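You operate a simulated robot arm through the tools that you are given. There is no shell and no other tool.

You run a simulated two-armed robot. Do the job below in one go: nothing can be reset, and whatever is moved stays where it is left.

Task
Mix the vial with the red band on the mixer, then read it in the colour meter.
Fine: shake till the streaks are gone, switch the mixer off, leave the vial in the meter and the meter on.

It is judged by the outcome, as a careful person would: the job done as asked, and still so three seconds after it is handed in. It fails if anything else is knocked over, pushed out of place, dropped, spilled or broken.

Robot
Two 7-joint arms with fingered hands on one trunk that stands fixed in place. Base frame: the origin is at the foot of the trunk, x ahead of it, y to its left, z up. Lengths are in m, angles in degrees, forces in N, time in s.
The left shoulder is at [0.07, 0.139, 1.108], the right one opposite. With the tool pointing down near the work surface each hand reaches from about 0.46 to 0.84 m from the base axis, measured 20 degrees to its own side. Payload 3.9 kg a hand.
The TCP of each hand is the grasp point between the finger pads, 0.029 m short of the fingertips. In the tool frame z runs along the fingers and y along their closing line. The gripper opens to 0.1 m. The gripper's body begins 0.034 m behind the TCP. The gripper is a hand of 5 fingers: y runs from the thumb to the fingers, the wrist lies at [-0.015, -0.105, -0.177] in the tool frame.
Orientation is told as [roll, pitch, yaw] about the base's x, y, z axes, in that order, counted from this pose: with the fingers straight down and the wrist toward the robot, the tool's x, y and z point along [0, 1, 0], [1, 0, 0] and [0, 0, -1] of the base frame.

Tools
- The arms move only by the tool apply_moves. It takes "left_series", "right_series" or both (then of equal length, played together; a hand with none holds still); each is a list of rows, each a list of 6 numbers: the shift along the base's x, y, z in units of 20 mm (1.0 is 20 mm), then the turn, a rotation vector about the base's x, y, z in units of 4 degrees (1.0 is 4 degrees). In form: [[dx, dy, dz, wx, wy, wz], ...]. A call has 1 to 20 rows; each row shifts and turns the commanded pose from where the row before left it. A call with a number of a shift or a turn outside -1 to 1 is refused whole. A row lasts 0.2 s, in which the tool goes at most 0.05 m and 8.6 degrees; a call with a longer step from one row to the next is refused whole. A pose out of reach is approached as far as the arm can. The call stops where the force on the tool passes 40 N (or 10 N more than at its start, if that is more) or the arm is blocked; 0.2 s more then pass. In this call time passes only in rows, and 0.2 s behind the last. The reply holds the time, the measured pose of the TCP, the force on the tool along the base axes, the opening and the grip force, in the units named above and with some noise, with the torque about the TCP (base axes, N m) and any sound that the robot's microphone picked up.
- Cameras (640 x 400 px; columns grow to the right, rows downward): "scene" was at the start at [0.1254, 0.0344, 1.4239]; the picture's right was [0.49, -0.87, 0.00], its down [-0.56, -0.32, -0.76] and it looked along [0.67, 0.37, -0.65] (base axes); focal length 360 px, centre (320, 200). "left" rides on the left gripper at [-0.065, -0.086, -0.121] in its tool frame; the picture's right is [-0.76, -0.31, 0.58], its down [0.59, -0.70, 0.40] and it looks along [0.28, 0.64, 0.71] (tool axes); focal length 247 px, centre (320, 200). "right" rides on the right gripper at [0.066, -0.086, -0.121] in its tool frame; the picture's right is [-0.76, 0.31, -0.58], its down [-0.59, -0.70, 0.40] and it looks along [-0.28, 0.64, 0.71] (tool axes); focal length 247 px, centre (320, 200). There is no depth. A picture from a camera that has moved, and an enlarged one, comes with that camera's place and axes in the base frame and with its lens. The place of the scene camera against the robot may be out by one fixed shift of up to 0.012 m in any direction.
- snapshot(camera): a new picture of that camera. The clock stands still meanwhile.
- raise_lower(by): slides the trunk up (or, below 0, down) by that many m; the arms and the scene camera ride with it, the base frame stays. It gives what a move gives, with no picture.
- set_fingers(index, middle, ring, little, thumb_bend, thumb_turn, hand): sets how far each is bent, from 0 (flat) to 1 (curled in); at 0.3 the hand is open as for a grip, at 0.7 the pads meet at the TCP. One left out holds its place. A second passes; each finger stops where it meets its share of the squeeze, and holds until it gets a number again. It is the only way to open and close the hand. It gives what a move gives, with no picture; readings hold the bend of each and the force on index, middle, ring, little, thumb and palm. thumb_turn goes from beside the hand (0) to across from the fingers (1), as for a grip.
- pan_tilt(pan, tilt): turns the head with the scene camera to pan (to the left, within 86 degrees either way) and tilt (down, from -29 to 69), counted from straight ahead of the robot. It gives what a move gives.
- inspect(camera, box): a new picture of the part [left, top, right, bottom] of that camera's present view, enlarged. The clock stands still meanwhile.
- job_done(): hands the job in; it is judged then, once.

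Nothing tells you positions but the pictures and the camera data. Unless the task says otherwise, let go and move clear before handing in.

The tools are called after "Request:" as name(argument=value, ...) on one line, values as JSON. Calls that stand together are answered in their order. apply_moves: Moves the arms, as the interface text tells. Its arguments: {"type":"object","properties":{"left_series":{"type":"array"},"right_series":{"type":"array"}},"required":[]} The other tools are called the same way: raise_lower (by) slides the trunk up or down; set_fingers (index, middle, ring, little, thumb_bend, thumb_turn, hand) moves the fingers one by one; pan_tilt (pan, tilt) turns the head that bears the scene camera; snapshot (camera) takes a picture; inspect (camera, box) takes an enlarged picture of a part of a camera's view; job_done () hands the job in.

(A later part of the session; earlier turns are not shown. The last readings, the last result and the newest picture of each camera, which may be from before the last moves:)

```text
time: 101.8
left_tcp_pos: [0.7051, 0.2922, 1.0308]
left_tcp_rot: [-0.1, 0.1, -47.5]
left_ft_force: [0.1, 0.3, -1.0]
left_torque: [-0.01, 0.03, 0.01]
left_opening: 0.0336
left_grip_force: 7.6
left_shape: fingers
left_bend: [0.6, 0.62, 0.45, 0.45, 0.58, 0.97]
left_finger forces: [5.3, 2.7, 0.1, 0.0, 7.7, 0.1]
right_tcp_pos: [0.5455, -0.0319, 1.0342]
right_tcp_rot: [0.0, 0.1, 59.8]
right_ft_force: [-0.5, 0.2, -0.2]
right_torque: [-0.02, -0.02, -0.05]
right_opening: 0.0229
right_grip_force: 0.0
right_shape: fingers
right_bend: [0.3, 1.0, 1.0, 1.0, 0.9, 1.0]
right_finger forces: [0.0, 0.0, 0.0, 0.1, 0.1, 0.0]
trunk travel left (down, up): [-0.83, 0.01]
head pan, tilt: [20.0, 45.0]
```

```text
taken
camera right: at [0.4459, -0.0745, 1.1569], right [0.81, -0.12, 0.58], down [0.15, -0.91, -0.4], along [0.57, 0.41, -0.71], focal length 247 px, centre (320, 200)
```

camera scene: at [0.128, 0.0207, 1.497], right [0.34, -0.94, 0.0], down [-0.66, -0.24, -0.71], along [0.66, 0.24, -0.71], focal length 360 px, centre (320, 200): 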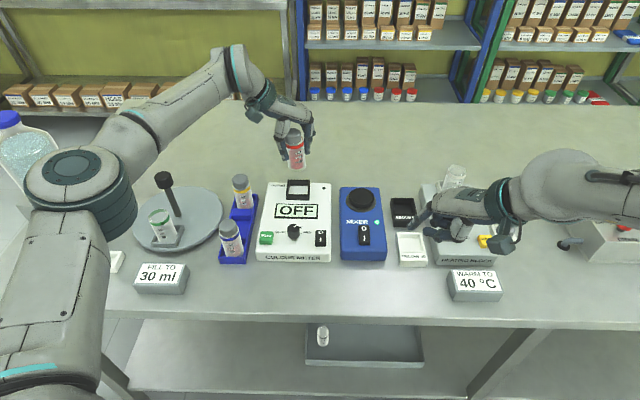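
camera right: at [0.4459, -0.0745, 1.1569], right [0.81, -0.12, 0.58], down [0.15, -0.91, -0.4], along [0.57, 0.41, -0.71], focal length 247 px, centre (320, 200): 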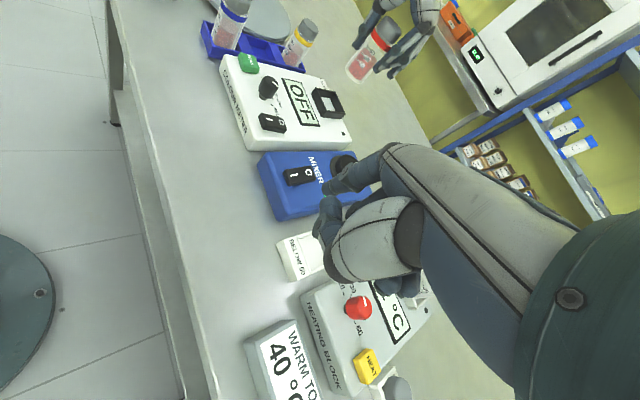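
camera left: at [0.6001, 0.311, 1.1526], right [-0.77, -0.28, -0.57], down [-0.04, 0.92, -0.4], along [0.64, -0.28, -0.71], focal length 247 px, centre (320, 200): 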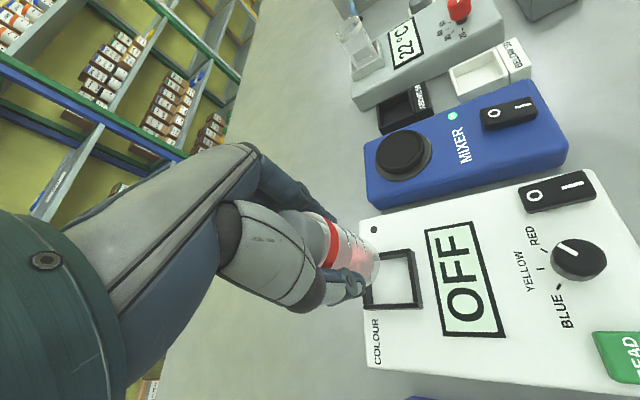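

I have a good view of the dial and holder from here. I'll zoom in on both.

Request:
inspect(camera="left", box=[500, 200, 620, 340])

Request:
inspect(camera="left", box=[310, 210, 450, 320])

Request:
inspect(camera="scene", box=[260, 110, 340, 210])

Request:
inspect(camera="right", box=[210, 0, 450, 180])

```text
2.86 times, centred on (560, 270) of left
camera zoom: at [0.6001, 0.311, 1.1526], right [-0.77, -0.28, -0.57], down [-0.04, 0.92, -0.4], along [0.64, -0.28, -0.71], focal length 706 px, centre (-366, 0)
```

zoom: 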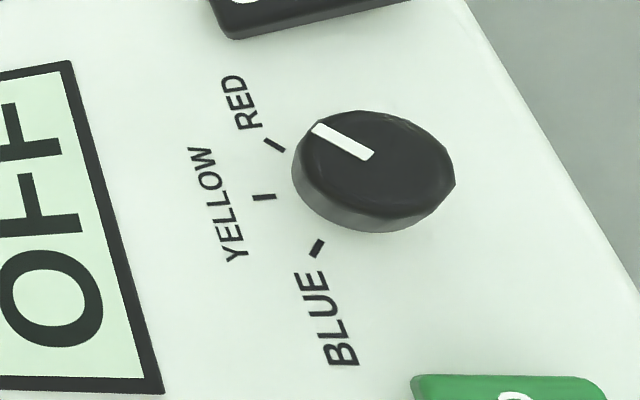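

```text
3.64 times, centred on (380, 265) of left
camera zoom: at [0.6001, 0.311, 1.1526], right [-0.77, -0.28, -0.57], down [-0.04, 0.92, -0.4], along [0.64, -0.28, -0.71], focal length 898 px, centre (102, -36)
```

zoom: 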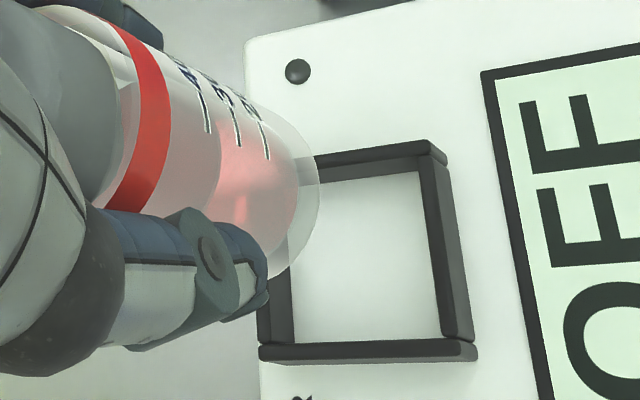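

```text
4.00 times, centred on (300, 160) of scene
camera zoom: at [0.128, 0.0207, 1.497], right [0.34, -0.94, 0.0], down [-0.66, -0.24, -0.71], along [0.66, 0.24, -0.71], focal length 1439 px, centre (400, 360)
```

zoom: 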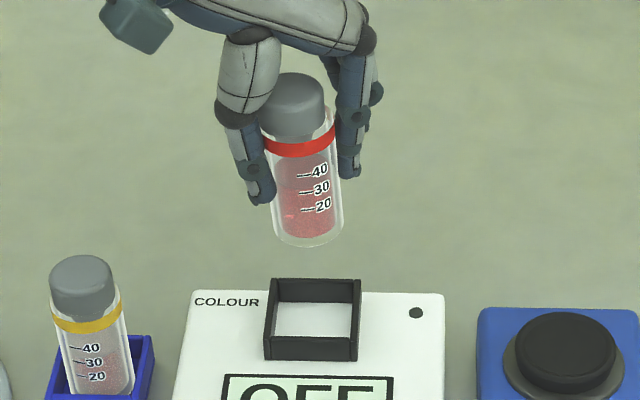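

```text
2.22 times, centred on (330, 90) of right
camera zoom: at [0.4459, -0.0745, 1.1569], right [0.81, -0.12, 0.58], down [0.15, -0.91, -0.4], along [0.57, 0.41, -0.71], focal length 549 px, centre (298, 444)
```

zoom: 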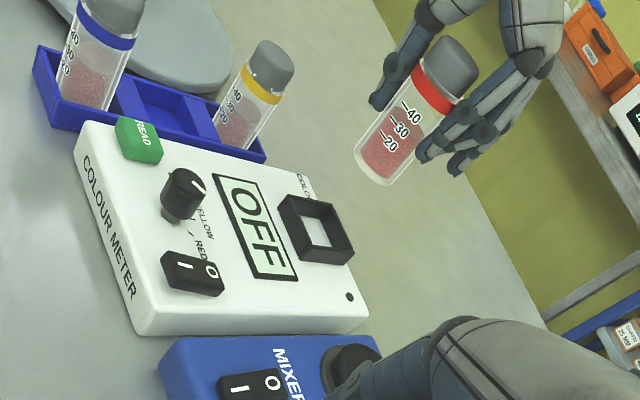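

The dial clearly points at RED. I'll compare the red vial's contents with the unmixed yellow one up close.

Request:
inspect(camera="scene", box=[284, 135, 308, 173])

Request:
inspect(camera="scene", box=[230, 172, 258, 212])

Request:
inspect(camera="right", box=[340, 15, 410, 90])

Request:
inspect(camera="right", box=[270, 10, 330, 75])

```text
10.53 times, centred on (296, 154) of scene
camera zoom: at [0.128, 0.0207, 1.497], right [0.34, -0.94, 0.0], down [-0.66, -0.24, -0.71], along [0.66, 0.24, -0.71], focal length 3787 px, centre (573, 684)
```

zoom: 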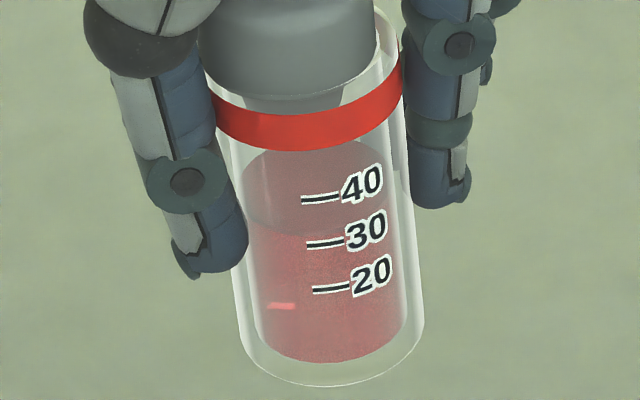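

```text
10.00 times, centred on (244, 192) of scene
camera zoom: at [0.128, 0.0207, 1.497], right [0.34, -0.94, 0.0], down [-0.66, -0.24, -0.71], along [0.66, 0.24, -0.71], focal length 3598 px, centre (1080, 280)
```

zoom: 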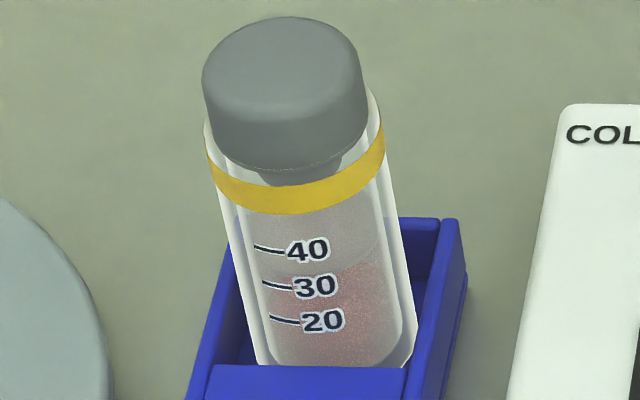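

```text
5.33 times, centred on (375, 52) of right
camera zoom: at [0.4459, -0.0745, 1.1569], right [0.81, -0.12, 0.58], down [0.15, -0.91, -0.4], along [0.57, 0.41, -0.71], focal length 1317 px, centre (27, 987)
```

zoom: 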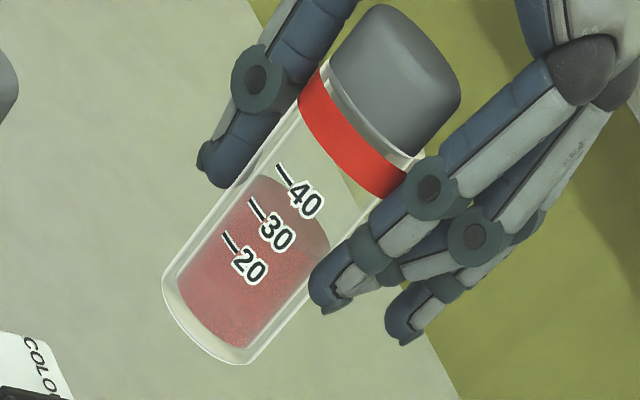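

```text
6.15 times, centred on (300, 42) of right
camera zoom: at [0.4459, -0.0745, 1.1569], right [0.81, -0.12, 0.58], down [0.15, -0.91, -0.4], along [0.57, 0.41, -0.71], focal length 1520 px, centre (443, 1169)
```

zoom: 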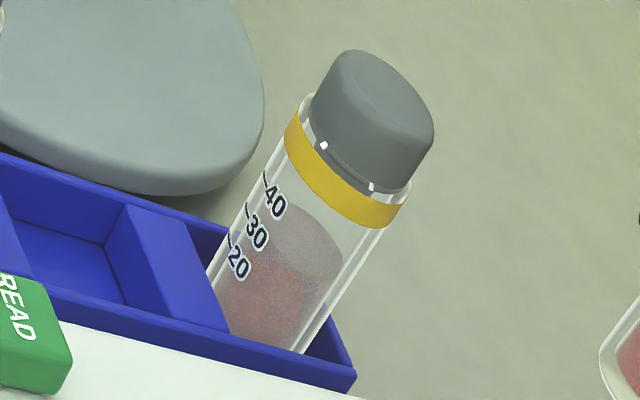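

The red vial's liquid is uniform now; the yellow one is pale and gritty. Next I'll bring the right finger over the "O" end of the mixer switch to turn it off.

Request:
apply_moves(right_series=[[0.55, 0.73, -0.1, 0, 0, 0], [0.55, 0.73, -0.1, 0, 0, 0], [0.55, 0.73, -0.1, 0, 0, 0], [0.55, 0.73, -0.1, 0, 0, 0], [0.55, 0.73, -0.1, 0, 0, 0], [0.55, 0.73, -0.1, 0, 0, 0], [0, 0, 0, 0, 0, 0]])

Request:
inspect(camera="right", box=[230, 140, 390, 260])

Request:
inspect(camera="left", box=[400, 40, 600, 190])

```text
time: 103.4
left_tcp_pos: [0.7047, 0.2911, 1.0321]
left_tcp_rot: [-0.1, 0.0, -47.6]
left_ft_force: [-0.3, -0.2, -1.1]
left_torque: [0.02, -0.02, -0.01]
left_opening: 0.0335
left_grip_force: 7.9
left_shape: fingers
left_bend: [0.6, 0.62, 0.45, 0.45, 0.58, 0.97]
left_finger forces: [5.4, 2.8, 0.0, 0.1, 7.6, 0.0]
right_tcp_pos: [0.6098, 0.055, 1.0222]
right_tcp_rot: [0.0, 0.0, 59.7]
right_ft_force: [0.2, -1.0, -0.2]
right_torque: [0.05, 0.03, 0.0]
right_opening: 0.0229
right_grip_force: 0.0
right_shape: fingers
right_bend: [0.3, 1.0, 1.0, 1.0, 0.9, 1.0]
right_finger forces: [0.1, 0.0, 0.0, 0.0, 0.1, 0.0]
trunk travel left (down, up): [-0.83, 0.01]
head pan, tilt: [20.0, 45.0]
```

```text
3.33 times, centred on (310, 200) of right
camera zoom: at [0.5119, 0.013, 1.1454], right [0.81, -0.12, 0.58], down [0.15, -0.91, -0.4], along [0.57, 0.41, -0.71], focal length 823 px, centre (353, 200)
```

zoom: 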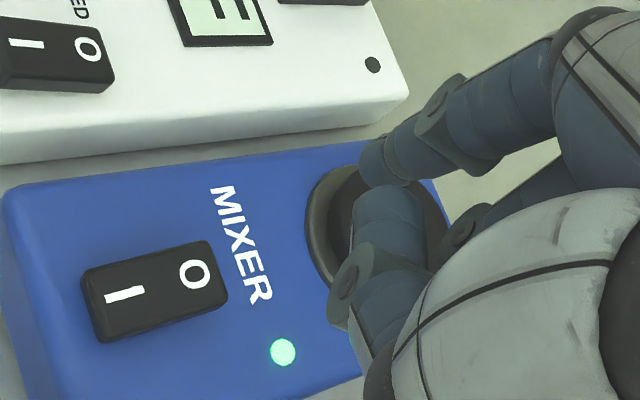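

```text
2.67 times, centred on (500, 115) of left
camera zoom: at [0.5999, 0.3106, 1.1529], right [-0.77, -0.28, -0.57], down [-0.04, 0.92, -0.4], along [0.64, -0.28, -0.71], focal length 659 px, centre (-160, 427)
```

zoom: 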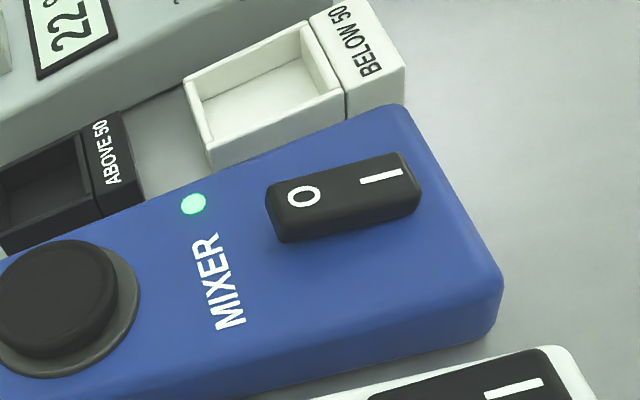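

I want to be sure the mixer hasn't shifted, so I'll repeat an earlier scene view for comparison.

Request:
inspect(camera="scene", box=[320, 170, 420, 270])

```text
4.00 times, centred on (370, 220) of scene
camera zoom: at [0.1277, 0.0204, 1.4971], right [0.34, -0.94, 0.0], down [-0.66, -0.24, -0.71], along [0.66, 0.24, -0.71], focal length 1439 px, centre (120, 120)
```

zoom: 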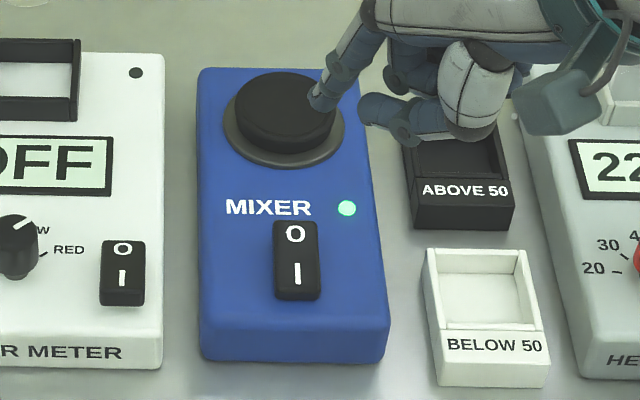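

The mixer hasn't moved. The "O" mark is at about (0.626, 0.111), so I'll shift 3 mm and lower the finger toward it.

Request:
apply_moves(right_series=[[-0.15, 0.02, -0.7, 0, 0, 0], [0, 0, -0.9, 0, 0, 0], [0, 0, -0.9, 0, 0, 0], [0, 0, -0.9, 0, 0, 0], [0, 0, -0.5, 0, 0, 0], [0, 0, 0, 0, 0, 0]])

Request:
inspect(camera="right", box=[250, 120, 410, 240])

Request:
inspect(camera="left", box=[420, 50, 580, 170])

```text
time: 104.8
left_tcp_pos: [0.7058, 0.2911, 1.0308]
left_tcp_rot: [-0.1, 0.1, -47.6]
left_ft_force: [-0.3, -0.4, -0.6]
left_torque: [0.02, -0.06, 0.03]
left_opening: 0.0335
left_grip_force: 7.3
left_shape: fingers
left_bend: [0.6, 0.62, 0.45, 0.45, 0.58, 0.97]
left_finger forces: [5.3, 2.8, 0.0, 0.0, 7.6, 0.1]
right_tcp_pos: [0.6088, 0.0553, 0.9446]
right_tcp_rot: [-0.2, 0.1, 59.8]
right_ft_force: [-0.1, 0.3, 0.2]
right_torque: [0.02, -0.01, -0.01]
right_opening: 0.0229
right_grip_force: 0.0
right_shape: fingers
right_bend: [0.3, 1.0, 1.0, 1.0, 0.9, 1.0]
right_finger forces: [0.1, 0.0, 0.1, 0.0, 0.0, 0.1]
trunk travel left (down, up): [-0.83, 0.01]
head pan, tilt: [20.0, 45.0]
```

```text
3.33 times, centred on (330, 180) of right
camera zoom: at [0.5094, 0.0138, 1.0666], right [0.81, -0.12, 0.58], down [0.15, -0.91, -0.4], along [0.57, 0.41, -0.71], focal length 823 px, centre (287, 267)
```

zoom: 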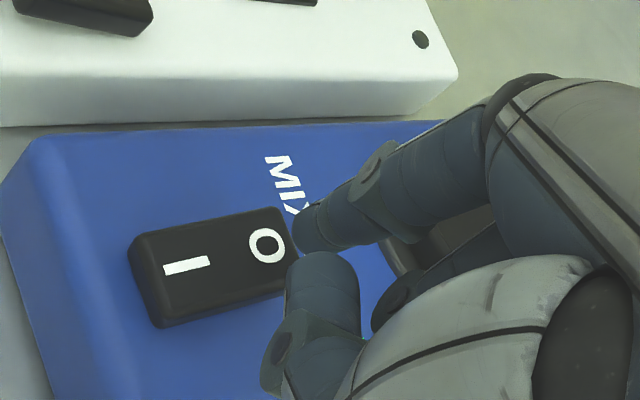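

```text
3.33 times, centred on (500, 110) of left
camera zoom: at [0.6, 0.3111, 1.1527], right [-0.77, -0.28, -0.57], down [-0.04, 0.92, -0.4], along [0.64, -0.28, -0.71], focal length 823 px, centre (-280, 500)
```

zoom: 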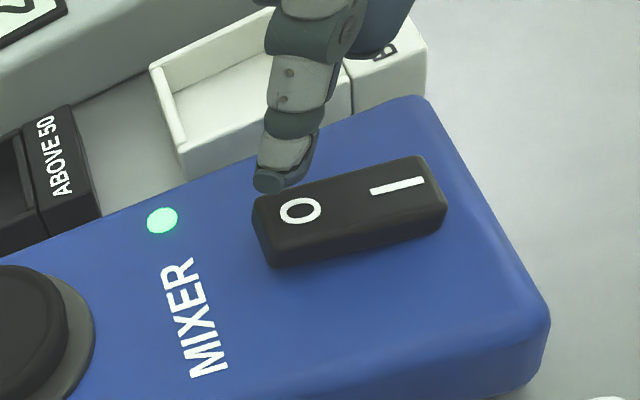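

The fingertip is slightly past the "O" mark. I'll shift back about 4 mm and press in small steps.

Request:
apply_moves(right_series=[[-0.22, 0, -0.1, 0, 0, 0], [0, 0, -0.2, 0, 0, 0], [0, 0, -0.2, 0, 0, 0], [0, 0, -0.2, 0, 0, 0]])

Request:
inspect(camera="left", box=[420, 50, 580, 170])

```text
time: 105.8
left_tcp_pos: [0.7057, 0.293, 1.0312]
left_tcp_rot: [-0.2, 0.1, -47.5]
left_ft_force: [0.2, 0.1, -0.9]
left_torque: [0.0, -0.01, -0.01]
left_opening: 0.0336
left_grip_force: 8.0
left_shape: fingers
left_bend: [0.6, 0.62, 0.45, 0.45, 0.58, 0.97]
left_finger forces: [5.2, 2.8, 0.0, 0.0, 7.7, 0.0]
right_tcp_pos: [0.6045, 0.0553, 0.9323]
right_tcp_rot: [-0.2, 0.1, 59.7]
right_ft_force: [-0.9, -0.4, 0.4]
right_torque: [-0.01, -0.02, 0.01]
right_opening: 0.0229
right_grip_force: 0.3
right_shape: fingers
right_bend: [0.3, 1.0, 1.0, 1.0, 0.9, 1.0]
right_finger forces: [0.4, 0.0, 0.1, 0.0, 0.1, 0.0]
trunk travel left (down, up): [-0.83, 0.01]
head pan, tilt: [20.0, 45.0]
```

```text
3.33 times, centred on (500, 110) of left
camera zoom: at [0.6, 0.311, 1.1528], right [-0.77, -0.28, -0.57], down [-0.04, 0.92, -0.4], along [0.64, -0.28, -0.71], focal length 823 px, centre (-280, 500)
```

zoom: 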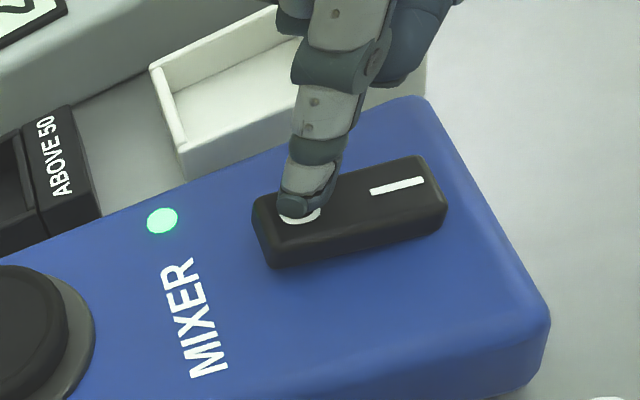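

Contact is right on the "O". I'll press further.

Request:
apply_moves(right_series=[[0, 0, -0.15, 0, 0, 0], [0, 0, -0.15, 0, 0, 0]])

Request:
inspect(camera="left", box=[420, 50, 580, 170])

```text
time: 106.4
left_tcp_pos: [0.7043, 0.2916, 1.0315]
left_tcp_rot: [-0.1, 0.1, -47.6]
left_ft_force: [-0.2, 0.2, -1.0]
left_torque: [0.0, 0.0, -0.03]
left_opening: 0.0336
left_grip_force: 8.0
left_shape: fingers
left_bend: [0.6, 0.62, 0.45, 0.45, 0.58, 0.97]
left_finger forces: [5.2, 2.8, 0.1, 0.0, 7.8, 0.0]
right_tcp_pos: [0.6037, 0.0551, 0.927]
right_tcp_rot: [-0.3, 0.0, 59.7]
right_ft_force: [1.1, 0.1, 5.3]
right_torque: [0.25, -0.12, -0.01]
right_opening: 0.0242
right_grip_force: 2.2
right_shape: fingers
right_bend: [0.29, 1.0, 1.0, 1.0, 0.9, 1.0]
right_finger forces: [4.7, 0.1, 0.1, 0.0, 0.0, 0.1]
trunk travel left (down, up): [-0.83, 0.01]
head pan, tilt: [20.0, 45.0]
```

```text
3.33 times, centred on (500, 110) of left
camera zoom: at [0.5993, 0.3107, 1.1534], right [-0.77, -0.28, -0.58], down [-0.04, 0.92, -0.4], along [0.64, -0.28, -0.71], focal length 823 px, centre (-280, 500)
```

zoom: 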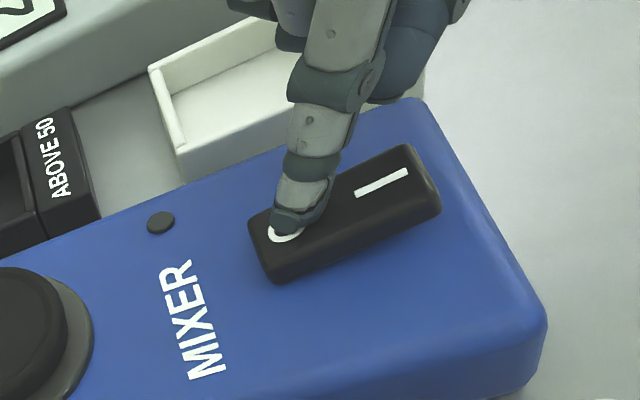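

The mixer light is out, so it's off. I'll raise the right finger and move it above the meter's "I" switch end (about 0.572, 0.186).

Request:
apply_moves(right_series=[[0, 0, 0.5, 0, 0, 0], [0, 0, 0.9, 0, 0, 0], [0, 0, 0.9, 0, 0, 0], [0, 0, 0.9, 0, 0, 0], [0, 0, 0.8, 0, 0, 0], [-0.55, 0.7, 0, 0, 0, 0], [-0.55, 0.7, 0, 0, 0, 0], [-0.55, 0.7, 0, 0, 0, 0], [-0.55, 0.8, 0, 0, 0, 0], [-0.55, 0.8, 0, 0, 0, 0], [0, 0, 0, 0, 0, 0]])

Request:
inspect(camera="right", box=[230, 140, 390, 260])

Request:
snapshot(camera="scene")

Request:
inspect(camera="left", box=[480, 150, 640, 270])

```text
time: 108.8
left_tcp_pos: [0.7052, 0.2908, 1.0322]
left_tcp_rot: [-0.1, 0.1, -47.5]
left_ft_force: [-0.5, -0.2, -1.3]
left_torque: [0.01, 0.0, 0.0]
left_opening: 0.0335
left_grip_force: 7.8
left_shape: fingers
left_bend: [0.6, 0.62, 0.45, 0.45, 0.58, 0.97]
left_finger forces: [5.3, 2.7, 0.0, 0.0, 7.8, 0.0]
right_tcp_pos: [0.5494, 0.1282, 1.0053]
right_tcp_rot: [0.0, 0.1, 59.7]
right_ft_force: [-0.6, 0.8, 0.0]
right_torque: [0.01, -0.04, -0.03]
right_opening: 0.0228
right_grip_force: 0.1
right_shape: fingers
right_bend: [0.3, 1.0, 1.0, 1.0, 0.9, 1.0]
right_finger forces: [0.1, 0.0, 0.0, 0.0, 0.0, 0.0]
trunk travel left (down, up): [-0.83, 0.01]
head pan, tilt: [20.0, 45.0]
```

```text
3.33 times, centred on (310, 200) of right
camera zoom: at [0.4505, 0.0869, 1.1275], right [0.81, -0.12, 0.58], down [0.15, -0.9, -0.4], along [0.57, 0.41, -0.71], focal length 823 px, centre (353, 200)
```

zoom: 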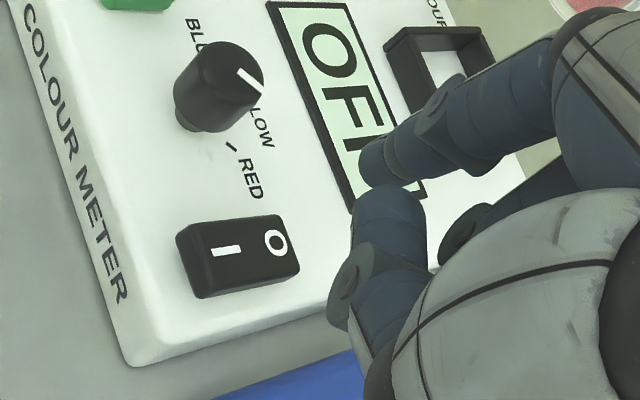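

```text
taken
camera scene: at [0.1283, 0.0204, 1.497], right [0.34, -0.94, 0.0], down [-0.66, -0.24, -0.71], along [0.66, 0.24, -0.71], focal length 360 px, centre (320, 200)
```

scene: 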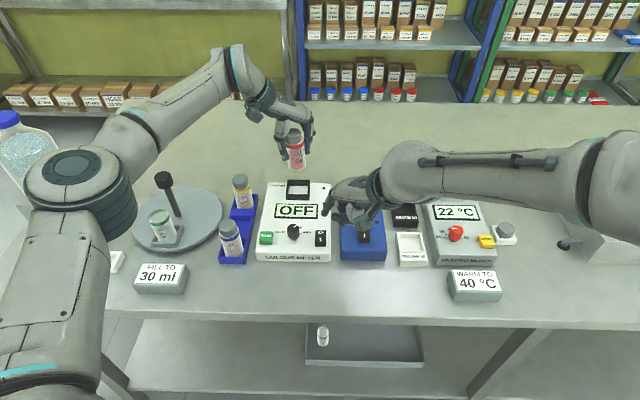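

```text
3.33 times, centred on (560, 210) of left
camera zoom: at [0.6003, 0.3106, 1.1527], right [-0.77, -0.28, -0.57], down [-0.04, 0.92, -0.4], along [0.64, -0.28, -0.71], focal length 823 px, centre (-480, 167)
```

zoom: 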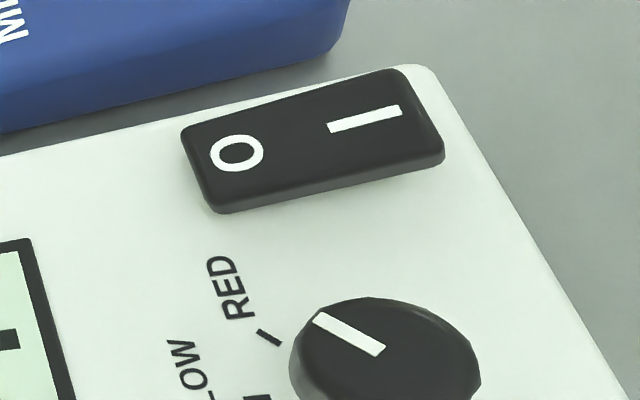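

The meter's "I" mark is at (0.571, 0.188, 0.903), about 4 mm from the fingertip. I'll shift and lower.

Request:
apply_moves(right_series=[[-0.08, 0.15, -0.8, 0, 0, 0], [0, 0, -0.9, 0, 0, 0], [0, 0, -0.9, 0, 0, 0], [0, 0, -0.6, 0, 0, 0], [0, 0, 0, 0, 0, 0]])

Request:
inspect(camera="left", box=[480, 130, 640, 250])

Request:
inspect(camera="right", box=[250, 120, 410, 240])

```text
time: 110.0
left_tcp_pos: [0.7049, 0.2922, 1.0308]
left_tcp_rot: [-0.2, 0.1, -47.5]
left_ft_force: [0.1, 0.2, -0.2]
left_torque: [0.04, -0.01, -0.01]
left_opening: 0.0331
left_grip_force: 8.0
left_shape: fingers
left_bend: [0.6, 0.62, 0.45, 0.45, 0.58, 0.97]
left_finger forces: [5.4, 2.8, 0.1, 0.0, 7.7, 0.0]
right_tcp_pos: [0.5465, 0.1328, 0.9403]
right_tcp_rot: [-0.1, 0.1, 59.6]
right_ft_force: [0.2, -0.6, 0.5]
right_torque: [-0.02, 0.01, 0.02]
right_opening: 0.023
right_grip_force: 0.1
right_shape: fingers
right_bend: [0.3, 1.0, 1.0, 1.0, 0.9, 1.0]
right_finger forces: [0.1, 0.1, 0.0, 0.0, 0.1, 0.1]
trunk travel left (down, up): [-0.83, 0.01]
head pan, tilt: [20.0, 45.0]
```

```text
3.33 times, centred on (560, 190) of left
camera zoom: at [0.6, 0.3109, 1.1528], right [-0.77, -0.28, -0.57], down [-0.04, 0.92, -0.4], along [0.64, -0.28, -0.71], focal length 823 px, centre (-480, 233)
```

zoom: 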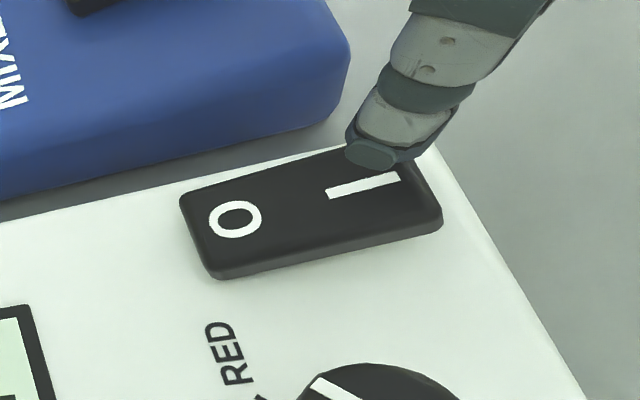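

```text
3.33 times, centred on (330, 180) of right
camera zoom: at [0.4474, 0.0912, 1.0624], right [0.81, -0.12, 0.58], down [0.15, -0.91, -0.4], along [0.57, 0.41, -0.71], focal length 823 px, centre (287, 267)
```

zoom: 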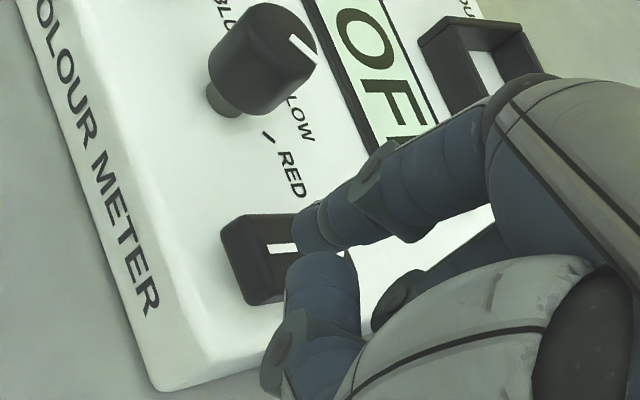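

The finger is over the "I". I'll press.

Request:
apply_moves(right_series=[[0, 0, -0.2, 0, 0, 0], [0, 0, -0.2, 0, 0, 0], [0, 0, -0.2, 0, 0, 0], [0, 0, -0.15, 0, 0, 0]])

Request:
inspect(camera="left", box=[420, 130, 640, 340])

```text
time: 111.0
left_tcp_pos: [0.7041, 0.291, 1.032]
left_tcp_rot: [0.0, 0.1, -47.4]
left_ft_force: [-0.1, -0.4, -1.4]
left_torque: [0.0, -0.01, 0.0]
left_opening: 0.0335
left_grip_force: 7.8
left_shape: fingers
left_bend: [0.6, 0.62, 0.45, 0.45, 0.58, 0.97]
left_finger forces: [5.3, 2.8, 0.0, 0.0, 7.7, 0.1]
right_tcp_pos: [0.5468, 0.132, 0.9273]
right_tcp_rot: [0.0, 0.1, 59.8]
right_ft_force: [0.2, 1.1, 0.7]
right_torque: [0.08, -0.03, 0.02]
right_opening: 0.0231
right_grip_force: 0.8
right_shape: fingers
right_bend: [0.3, 1.0, 1.0, 1.0, 0.9, 1.0]
right_finger forces: [0.9, 0.0, 0.1, 0.0, 0.0, 0.1]
trunk travel left (down, up): [-0.83, 0.01]
head pan, tilt: [20.0, 45.0]
```

```text
1.90 times, centred on (530, 235) of left
camera zoom: at [0.5998, 0.3109, 1.1529], right [-0.77, -0.28, -0.57], down [-0.04, 0.92, -0.4], along [0.64, -0.28, -0.71], focal length 470 px, centre (-80, 133)
```

zoom: 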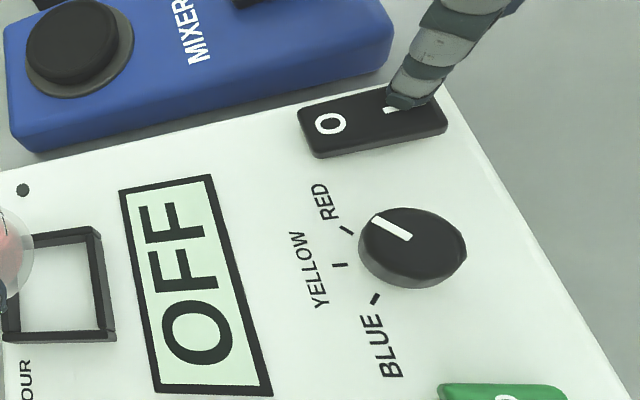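

Request:
apply_moves(right_series=[[0, 0, -0.15, 0, 0, 0], [0, 0, -0.15, 0, 0, 0]])

Request:
inspect(camera="left", box=[420, 130, 640, 340])

```text
time: 111.6
left_tcp_pos: [0.7051, 0.2909, 1.0334]
left_tcp_rot: [-0.1, 0.1, -47.5]
left_ft_force: [-0.4, -0.4, -1.7]
left_torque: [-0.01, -0.01, -0.02]
left_opening: 0.0334
left_grip_force: 8.1
left_shape: fingers
left_bend: [0.6, 0.62, 0.45, 0.45, 0.58, 0.97]
left_finger forces: [5.3, 2.7, 0.0, 0.0, 7.7, 0.0]
right_tcp_pos: [0.546, 0.1314, 0.9207]
right_tcp_rot: [-0.3, 0.0, 59.7]
right_ft_force: [-1.6, -1.8, 7.0]
right_torque: [0.34, -0.15, 0.05]
right_opening: 0.0237
right_grip_force: 2.9
right_shape: fingers
right_bend: [0.3, 1.0, 1.0, 1.0, 0.9, 1.0]
right_finger forces: [7.1, 0.0, 0.0, 0.0, 0.0, 0.0]
trunk travel left (down, up): [-0.83, 0.01]
head pan, tilt: [20.0, 45.0]
```

```text
1.90 times, centred on (530, 235) of left
camera zoom: at [0.5988, 0.3103, 1.1537], right [-0.77, -0.28, -0.58], down [-0.04, 0.92, -0.4], along [0.64, -0.28, -0.71], focal length 470 px, centre (-80, 133)
```

zoom: 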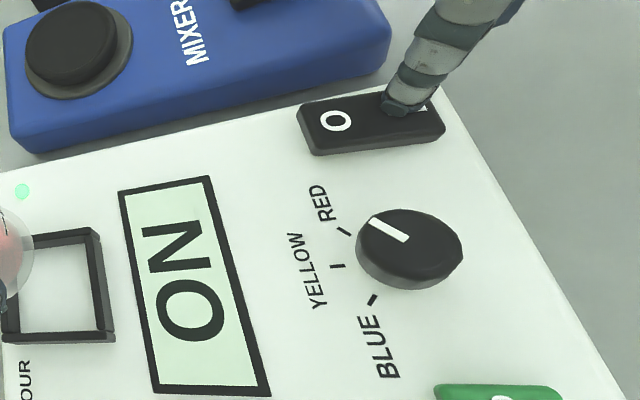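

The meter reads ON. I'll raise the right hand and move it back, then place the vial.

Request:
apply_moves(right_series=[[0, 0, 0.5, 0, 0, 0], [0, 0, 0.9, 0, 0, 0], [0, 0, 0.9, 0, 0, 0], [0, 0, 0.9, 0, 0, 0], [0, 0, 0.9, 0, 0, 0], [-0.4, -0.6, 0, 0, 0, 0], [-0.4, -0.6, 0, 0, 0, 0], [-0.4, -0.6, 0, 0, 0, 0], [0, 0, 0, 0, 0, 0]])

Request:
snapshot(camera="left")

Request:
inspect(camera="left", box=[310, 210, 450, 320])

Request:
inspect(camera="scene", box=[260, 110, 340, 210])

Request:
inspect(camera="right", box=[200, 0, 440, 180])

```text
time: 113.6
left_tcp_pos: [0.7063, 0.2924, 1.0315]
left_tcp_rot: [-0.1, 0.0, -47.6]
left_ft_force: [1.2, 0.4, -0.9]
left_torque: [0.0, 0.0, -0.01]
left_opening: 0.0333
left_grip_force: 8.3
left_shape: fingers
left_bend: [0.6, 0.62, 0.45, 0.45, 0.58, 0.97]
left_finger forces: [5.3, 2.8, 0.0, 0.1, 7.6, 0.1]
right_tcp_pos: [0.5233, 0.0975, 1.0016]
right_tcp_rot: [-0.1, 0.2, 59.6]
right_ft_force: [0.2, 0.1, 0.3]
right_torque: [-0.03, -0.01, -0.04]
right_opening: 0.0228
right_grip_force: 0.1
right_shape: fingers
right_bend: [0.3, 1.0, 1.0, 1.0, 0.9, 1.0]
right_finger forces: [0.0, 0.0, 0.0, 0.0, 0.0, 0.0]
trunk travel left (down, up): [-0.83, 0.01]
head pan, tilt: [20.0, 45.0]
```

```text
taken
camera left: at [0.6003, 0.3112, 1.1525], right [-0.77, -0.28, -0.57], down [-0.04, 0.92, -0.4], along [0.64, -0.28, -0.71], focal length 247 px, centre (320, 200)
```

left: 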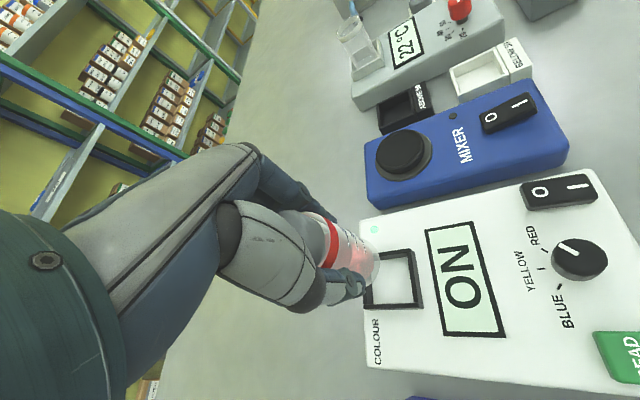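

```text
3.64 times, centred on (380, 265) of left
camera zoom: at [0.6003, 0.3112, 1.1525], right [-0.77, -0.28, -0.57], down [-0.04, 0.92, -0.4], along [0.64, -0.28, -0.71], focal length 898 px, centre (102, -36)
```

zoom: 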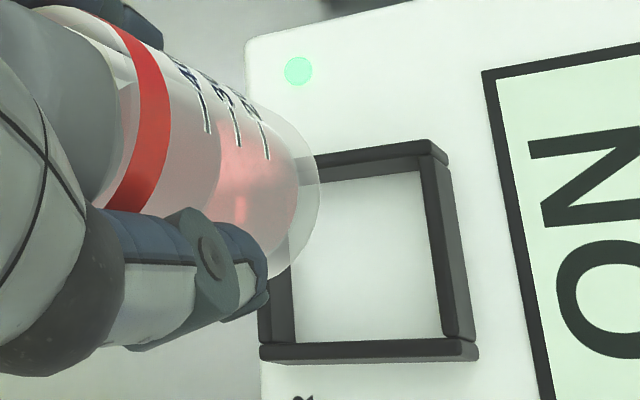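

```text
4.00 times, centred on (300, 160) of scene
camera zoom: at [0.1283, 0.0212, 1.497], right [0.34, -0.94, 0.0], down [-0.66, -0.24, -0.71], along [0.66, 0.24, -0.71], focal length 1439 px, centre (400, 360)
```

zoom: 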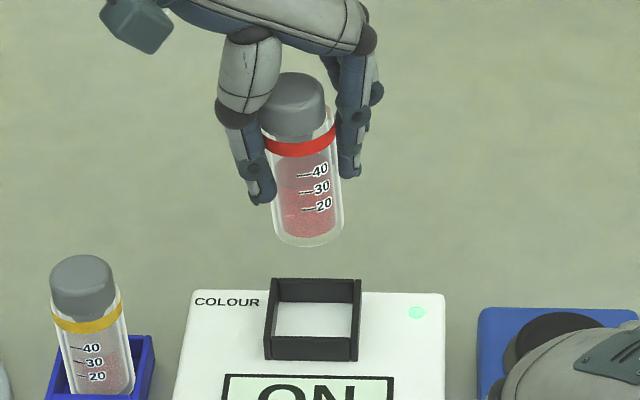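

```text
2.22 times, centred on (320, 90) of right
camera zoom: at [0.4244, 0.0546, 1.1248], right [0.81, -0.12, 0.58], down [0.15, -0.91, -0.4], along [0.57, 0.41, -0.71], focal length 549 px, centre (320, 444)
```

zoom: 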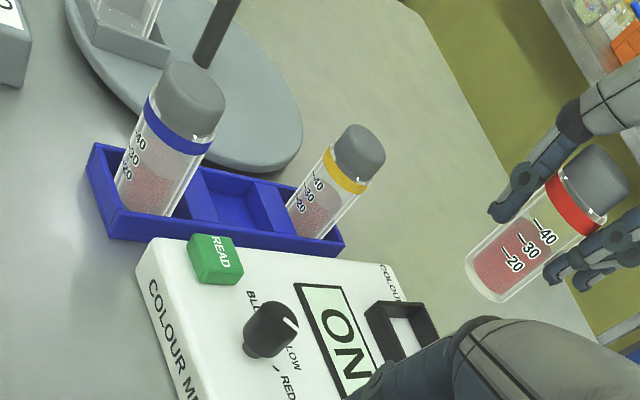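

I put the holder centre near (0.702, 0.293) and the vial bottom near (0.701, 0.291). The vial leans about 3–4° with its bottom toward the right. I'll level it, compensate the position, and lower to just above the holder.

Request:
apply_moves(left_series=[[0.05, -0.1, 0, 0.43, 0.1, 0], [0, 0, 0, 0.43, 0.1, 0], [0, 0, -0.6, 0, 0, 0], [0, 0, -0.6, 0, 0, 0], [0, 0, -0.6, 0, 0, 0], [0, 0, 0, 0, 0, 0]])

Request:
inspect(camera="left", box=[290, 180, 430, 300])

Request:
inspect(camera="scene", box=[260, 110, 340, 210])

Request:
inspect(camera="right", box=[260, 40, 440, 180])

```text
time: 115.0
left_tcp_pos: [0.7067, 0.2893, 0.9944]
left_tcp_rot: [1.6, 3.1, -47.5]
left_ft_force: [-0.4, -0.5, -1.2]
left_torque: [0.0, 0.0, 0.02]
left_opening: 0.0336
left_grip_force: 7.9
left_shape: fingers
left_bend: [0.6, 0.62, 0.45, 0.45, 0.58, 0.97]
left_finger forces: [5.4, 2.8, 0.1, 0.0, 7.8, 0.1]
right_tcp_pos: [0.5225, 0.0961, 1.003]
right_tcp_rot: [-0.1, 0.1, 59.7]
right_ft_force: [0.4, 0.3, 0.2]
right_torque: [0.01, 0.0, -0.01]
right_opening: 0.0229
right_grip_force: 0.1
right_shape: fingers
right_bend: [0.3, 1.0, 1.0, 1.0, 0.9, 1.0]
right_finger forces: [0.1, 0.1, 0.1, 0.0, 0.0, 0.0]
trunk travel left (down, up): [-0.83, 0.01]
head pan, tilt: [20.0, 45.0]
```

```text
3.33 times, centred on (360, 240) of left
camera zoom: at [0.603, 0.3012, 1.1192], right [-0.78, -0.25, -0.58], down [-0.05, 0.94, -0.34], along [0.63, -0.24, -0.74], focal length 823 px, centre (187, 67)
```

zoom: 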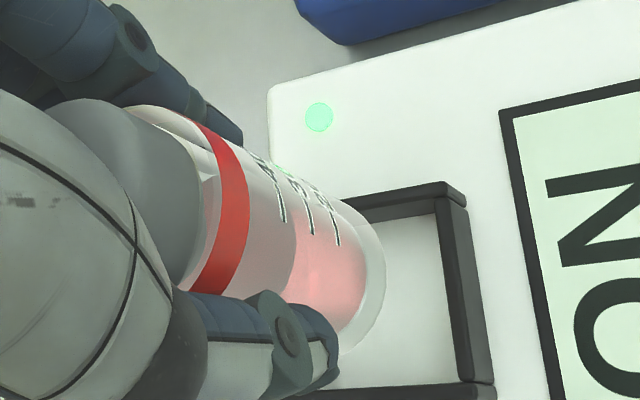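

```text
4.00 times, centred on (300, 160) of scene
camera zoom: at [0.1279, 0.0209, 1.497], right [0.34, -0.94, 0.0], down [-0.66, -0.24, -0.71], along [0.66, 0.24, -0.71], focal length 1439 px, centre (400, 360)
```

zoom: 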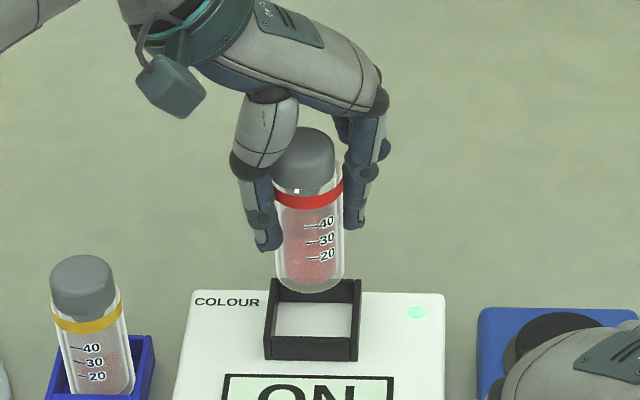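

```text
2.86 times, centred on (350, 110) of right
camera zoom: at [0.4241, 0.0546, 1.125], right [0.81, -0.12, 0.58], down [0.15, -0.91, -0.4], along [0.57, 0.41, -0.71], focal length 706 px, centre (234, 457)
```

zoom: 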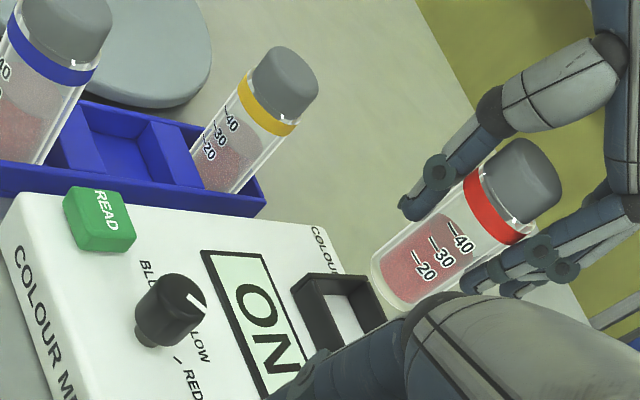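

The vial is upright now, and both cameras put it within about 1–2 mm of the holder's centre. I'll lower it to just at the rim and check again.

Request:
apply_moves(left_series=[[0, -0.04, -0.5, 0, 0, 0], [0, 0, -0.5, 0, 0, 0], [0, 0, -0.2, 0, 0, 0], [0, 0, 0, 0, 0, 0]])

Request:
inspect(camera="scene", box=[270, 130, 330, 205])

Request:
inspect(camera="left", box=[290, 160, 430, 280])

Request:
inspect(camera="right", box=[300, 60, 420, 150])

```text
time: 116.0
left_tcp_pos: [0.7054, 0.2895, 0.9712]
left_tcp_rot: [1.6, 3.2, -47.4]
left_ft_force: [0.2, 0.5, -0.6]
left_torque: [0.0, 0.0, 0.0]
left_opening: 0.0334
left_grip_force: 8.1
left_shape: fingers
left_bend: [0.6, 0.62, 0.45, 0.45, 0.58, 0.97]
left_finger forces: [5.4, 2.8, 0.1, 0.1, 7.7, 0.0]
right_tcp_pos: [0.5235, 0.0975, 1.0027]
right_tcp_rot: [-0.1, 0.0, 59.7]
right_ft_force: [1.3, 0.2, 0.3]
right_torque: [0.01, 0.04, -0.01]
right_opening: 0.0229
right_grip_force: 0.1
right_shape: fingers
right_bend: [0.3, 1.0, 1.0, 1.0, 0.9, 1.0]
right_finger forces: [0.0, 0.0, 0.1, 0.0, 0.0, 0.0]
trunk travel left (down, up): [-0.83, 0.01]
head pan, tilt: [20.0, 45.0]
```

```text
5.33 times, centred on (300, 168) of scene
camera zoom: at [0.128, 0.021, 1.497], right [0.34, -0.94, 0.0], down [-0.66, -0.24, -0.71], along [0.66, 0.24, -0.71], focal length 1919 px, centre (427, 373)
```

zoom: 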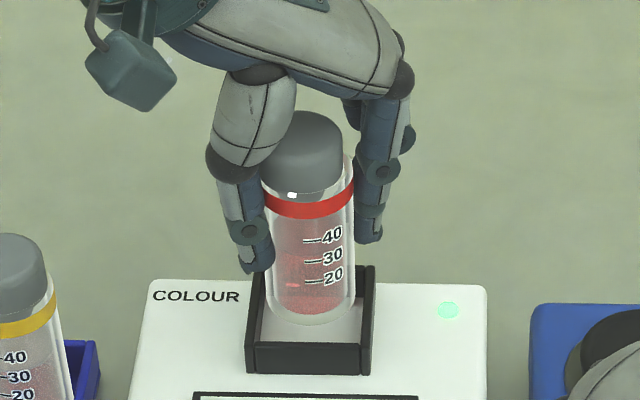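

```text
3.33 times, centred on (360, 220) of left
camera zoom: at [0.6026, 0.3004, 1.0949], right [-0.78, -0.25, -0.58], down [-0.05, 0.94, -0.34], along [0.63, -0.24, -0.74], focal length 823 px, centre (187, 133)
```

zoom: 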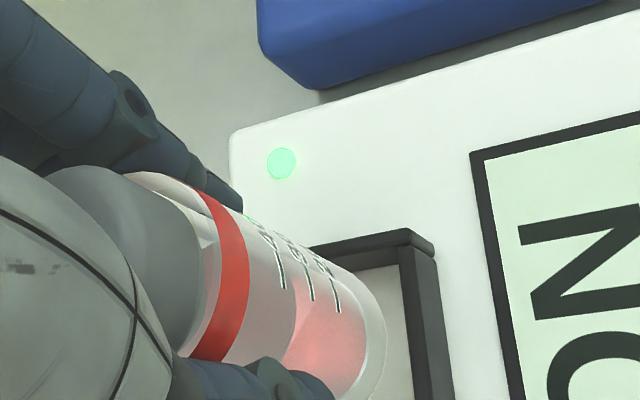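

```text
4.44 times, centred on (360, 105) of right
camera zoom: at [0.4243, 0.0546, 1.125], right [0.81, -0.12, 0.58], down [0.15, -0.91, -0.4], along [0.57, 0.41, -0.71], focal length 1098 px, centre (142, 622)
```

zoom: 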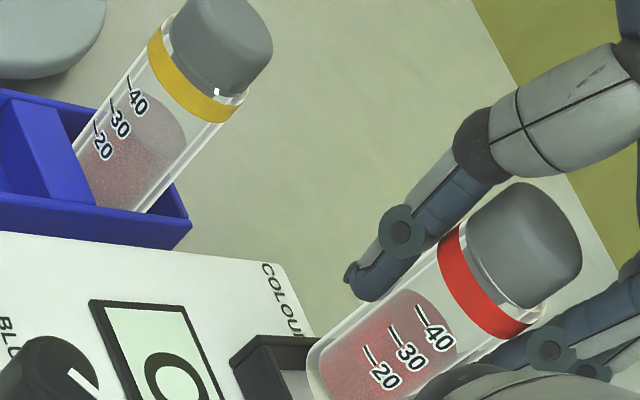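

Alignment still looks right, within 1–3 mm. I'll lower slowly, feeling for any contact with the rim.

Request:
apply_moves(left_series=[[0, 0, -0.2, 0, 0, 0], [0, 0, -0.15, 0, 0, 0], [0, 0, -0.1, 0, 0, 0]])

Request:
inspect(camera="scene", box=[280, 155, 320, 205])

```text
time: 116.8
left_tcp_pos: [0.706, 0.2882, 0.9619]
left_tcp_rot: [1.5, 3.1, -47.5]
left_ft_force: [-0.3, 1.0, -1.4]
left_torque: [-0.03, -0.03, 0.0]
left_opening: 0.0334
left_grip_force: 8.2
left_shape: fingers
left_bend: [0.6, 0.62, 0.45, 0.45, 0.58, 0.97]
left_finger forces: [5.3, 2.9, 0.1, 0.1, 7.7, 0.0]
right_tcp_pos: [0.5238, 0.0966, 1.0024]
right_tcp_rot: [-0.2, 0.0, 59.8]
right_ft_force: [-0.4, -1.3, 0.7]
right_torque: [-0.01, -0.02, 0.03]
right_opening: 0.0228
right_grip_force: 0.0
right_shape: fingers
right_bend: [0.3, 1.0, 1.0, 1.0, 0.9, 1.0]
right_finger forces: [0.1, 0.0, 0.1, 0.0, 0.0, 0.0]
trunk travel left (down, up): [-0.83, 0.01]
head pan, tilt: [20.0, 45.0]
```

```text
8.00 times, centred on (300, 180) of scene
camera zoom: at [0.128, 0.0209, 1.497], right [0.34, -0.94, 0.0], down [-0.66, -0.24, -0.71], along [0.66, 0.24, -0.71], focal length 2878 px, centre (480, 360)
```

zoom: 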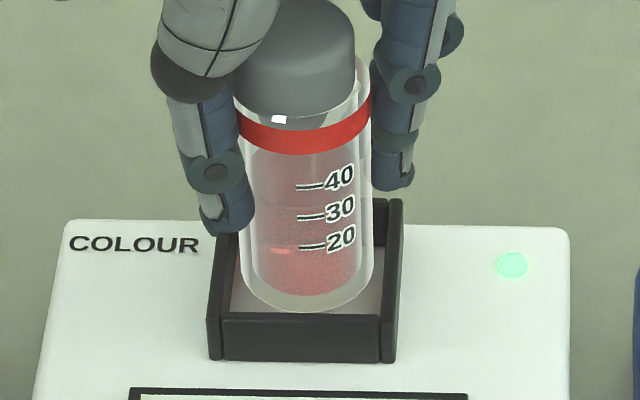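

No contact yet and the vial looks inside the opening, perhaps a touch close to the front wall. I'll nudge 2 mm away from the front and keep lowering.

Request:
apply_moves(left_series=[[0.08, 0.03, -0.1, 0, 0, 0], [0, 0, -0.15, 0, 0, 0], [0, 0, 0, 0, 0, 0]])

Request:
inspect(camera="scene", box=[280, 155, 320, 205])

```text
time: 117.6
left_tcp_pos: [0.7086, 0.2891, 0.9573]
left_tcp_rot: [1.7, 3.1, -47.5]
left_ft_force: [0.3, -0.4, -1.1]
left_torque: [-0.03, 0.02, 0.0]
left_opening: 0.0333
left_grip_force: 7.4
left_shape: fingers
left_bend: [0.6, 0.62, 0.45, 0.45, 0.58, 0.97]
left_finger forces: [5.3, 2.8, 0.0, 0.0, 7.8, 0.0]
right_tcp_pos: [0.523, 0.0964, 1.0027]
right_tcp_rot: [-0.1, 0.1, 59.8]
right_ft_force: [-0.5, -0.4, -0.7]
right_torque: [0.0, 0.03, -0.02]
right_opening: 0.0229
right_grip_force: 0.0
right_shape: fingers
right_bend: [0.3, 1.0, 1.0, 1.0, 0.9, 1.0]
right_finger forces: [0.0, 0.1, 0.0, 0.1, 0.1, 0.0]
trunk travel left (down, up): [-0.83, 0.01]
head pan, tilt: [20.0, 45.0]
```

```text
8.00 times, centred on (300, 180) of scene
camera zoom: at [0.128, 0.0209, 1.497], right [0.34, -0.94, 0.0], down [-0.66, -0.24, -0.71], along [0.66, 0.24, -0.71], focal length 2878 px, centre (480, 360)
```

zoom: 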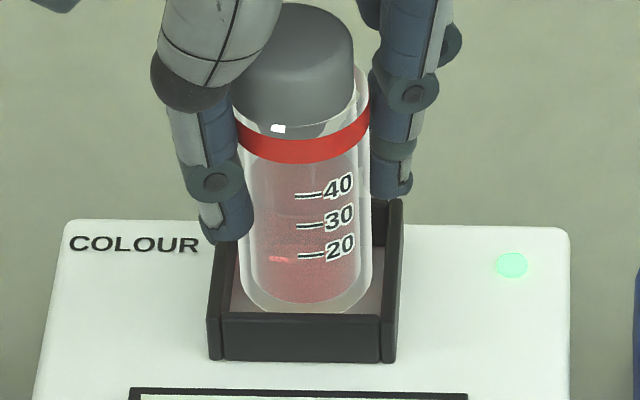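

The front wall now hides the vial's bottom edge, so it's inside the holder. I'll keep lowering until it touches the floor.

Request:
apply_moves(left_series=[[0, 0, -0.15, 0, 0, 0], [0, 0, -0.15, 0, 0, 0], [0, 0, 0, 0, 0, 0]])

Request:
inspect(camera="scene", box=[280, 155, 320, 205])

```text
time: 118.4
left_tcp_pos: [0.7081, 0.2897, 0.9506]
left_tcp_rot: [1.6, 3.3, -47.6]
left_ft_force: [0.1, 0.3, -0.6]
left_torque: [0.0, 0.0, -0.02]
left_opening: 0.0334
left_grip_force: 8.2
left_shape: fingers
left_bend: [0.6, 0.62, 0.45, 0.45, 0.58, 0.97]
left_finger forces: [5.2, 2.8, 0.0, 0.1, 7.7, 0.0]
right_tcp_pos: [0.5235, 0.0962, 1.002]
right_tcp_rot: [-0.1, 0.1, 59.7]
right_ft_force: [-0.7, 0.6, 0.3]
right_torque: [0.05, -0.02, -0.01]
right_opening: 0.0228
right_grip_force: 0.1
right_shape: fingers
right_bend: [0.3, 1.0, 1.0, 1.0, 0.9, 1.0]
right_finger forces: [0.1, 0.0, 0.0, 0.0, 0.0, 0.0]
trunk travel left (down, up): [-0.83, 0.01]
head pan, tilt: [20.0, 45.0]
```

```text
8.00 times, centred on (300, 180) of scene
camera zoom: at [0.128, 0.0209, 1.497], right [0.34, -0.94, 0.0], down [-0.66, -0.24, -0.71], along [0.66, 0.24, -0.71], focal length 2878 px, centre (480, 360)
```

zoom: 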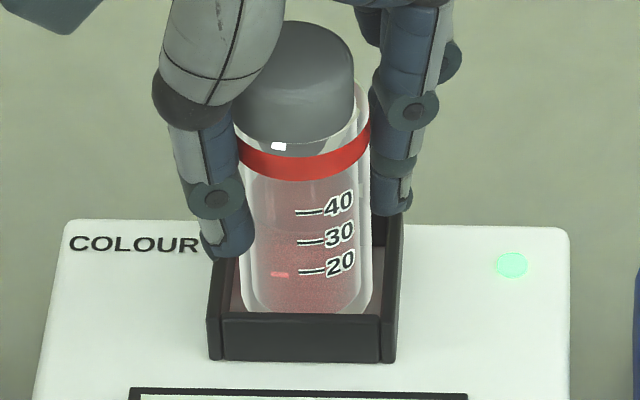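

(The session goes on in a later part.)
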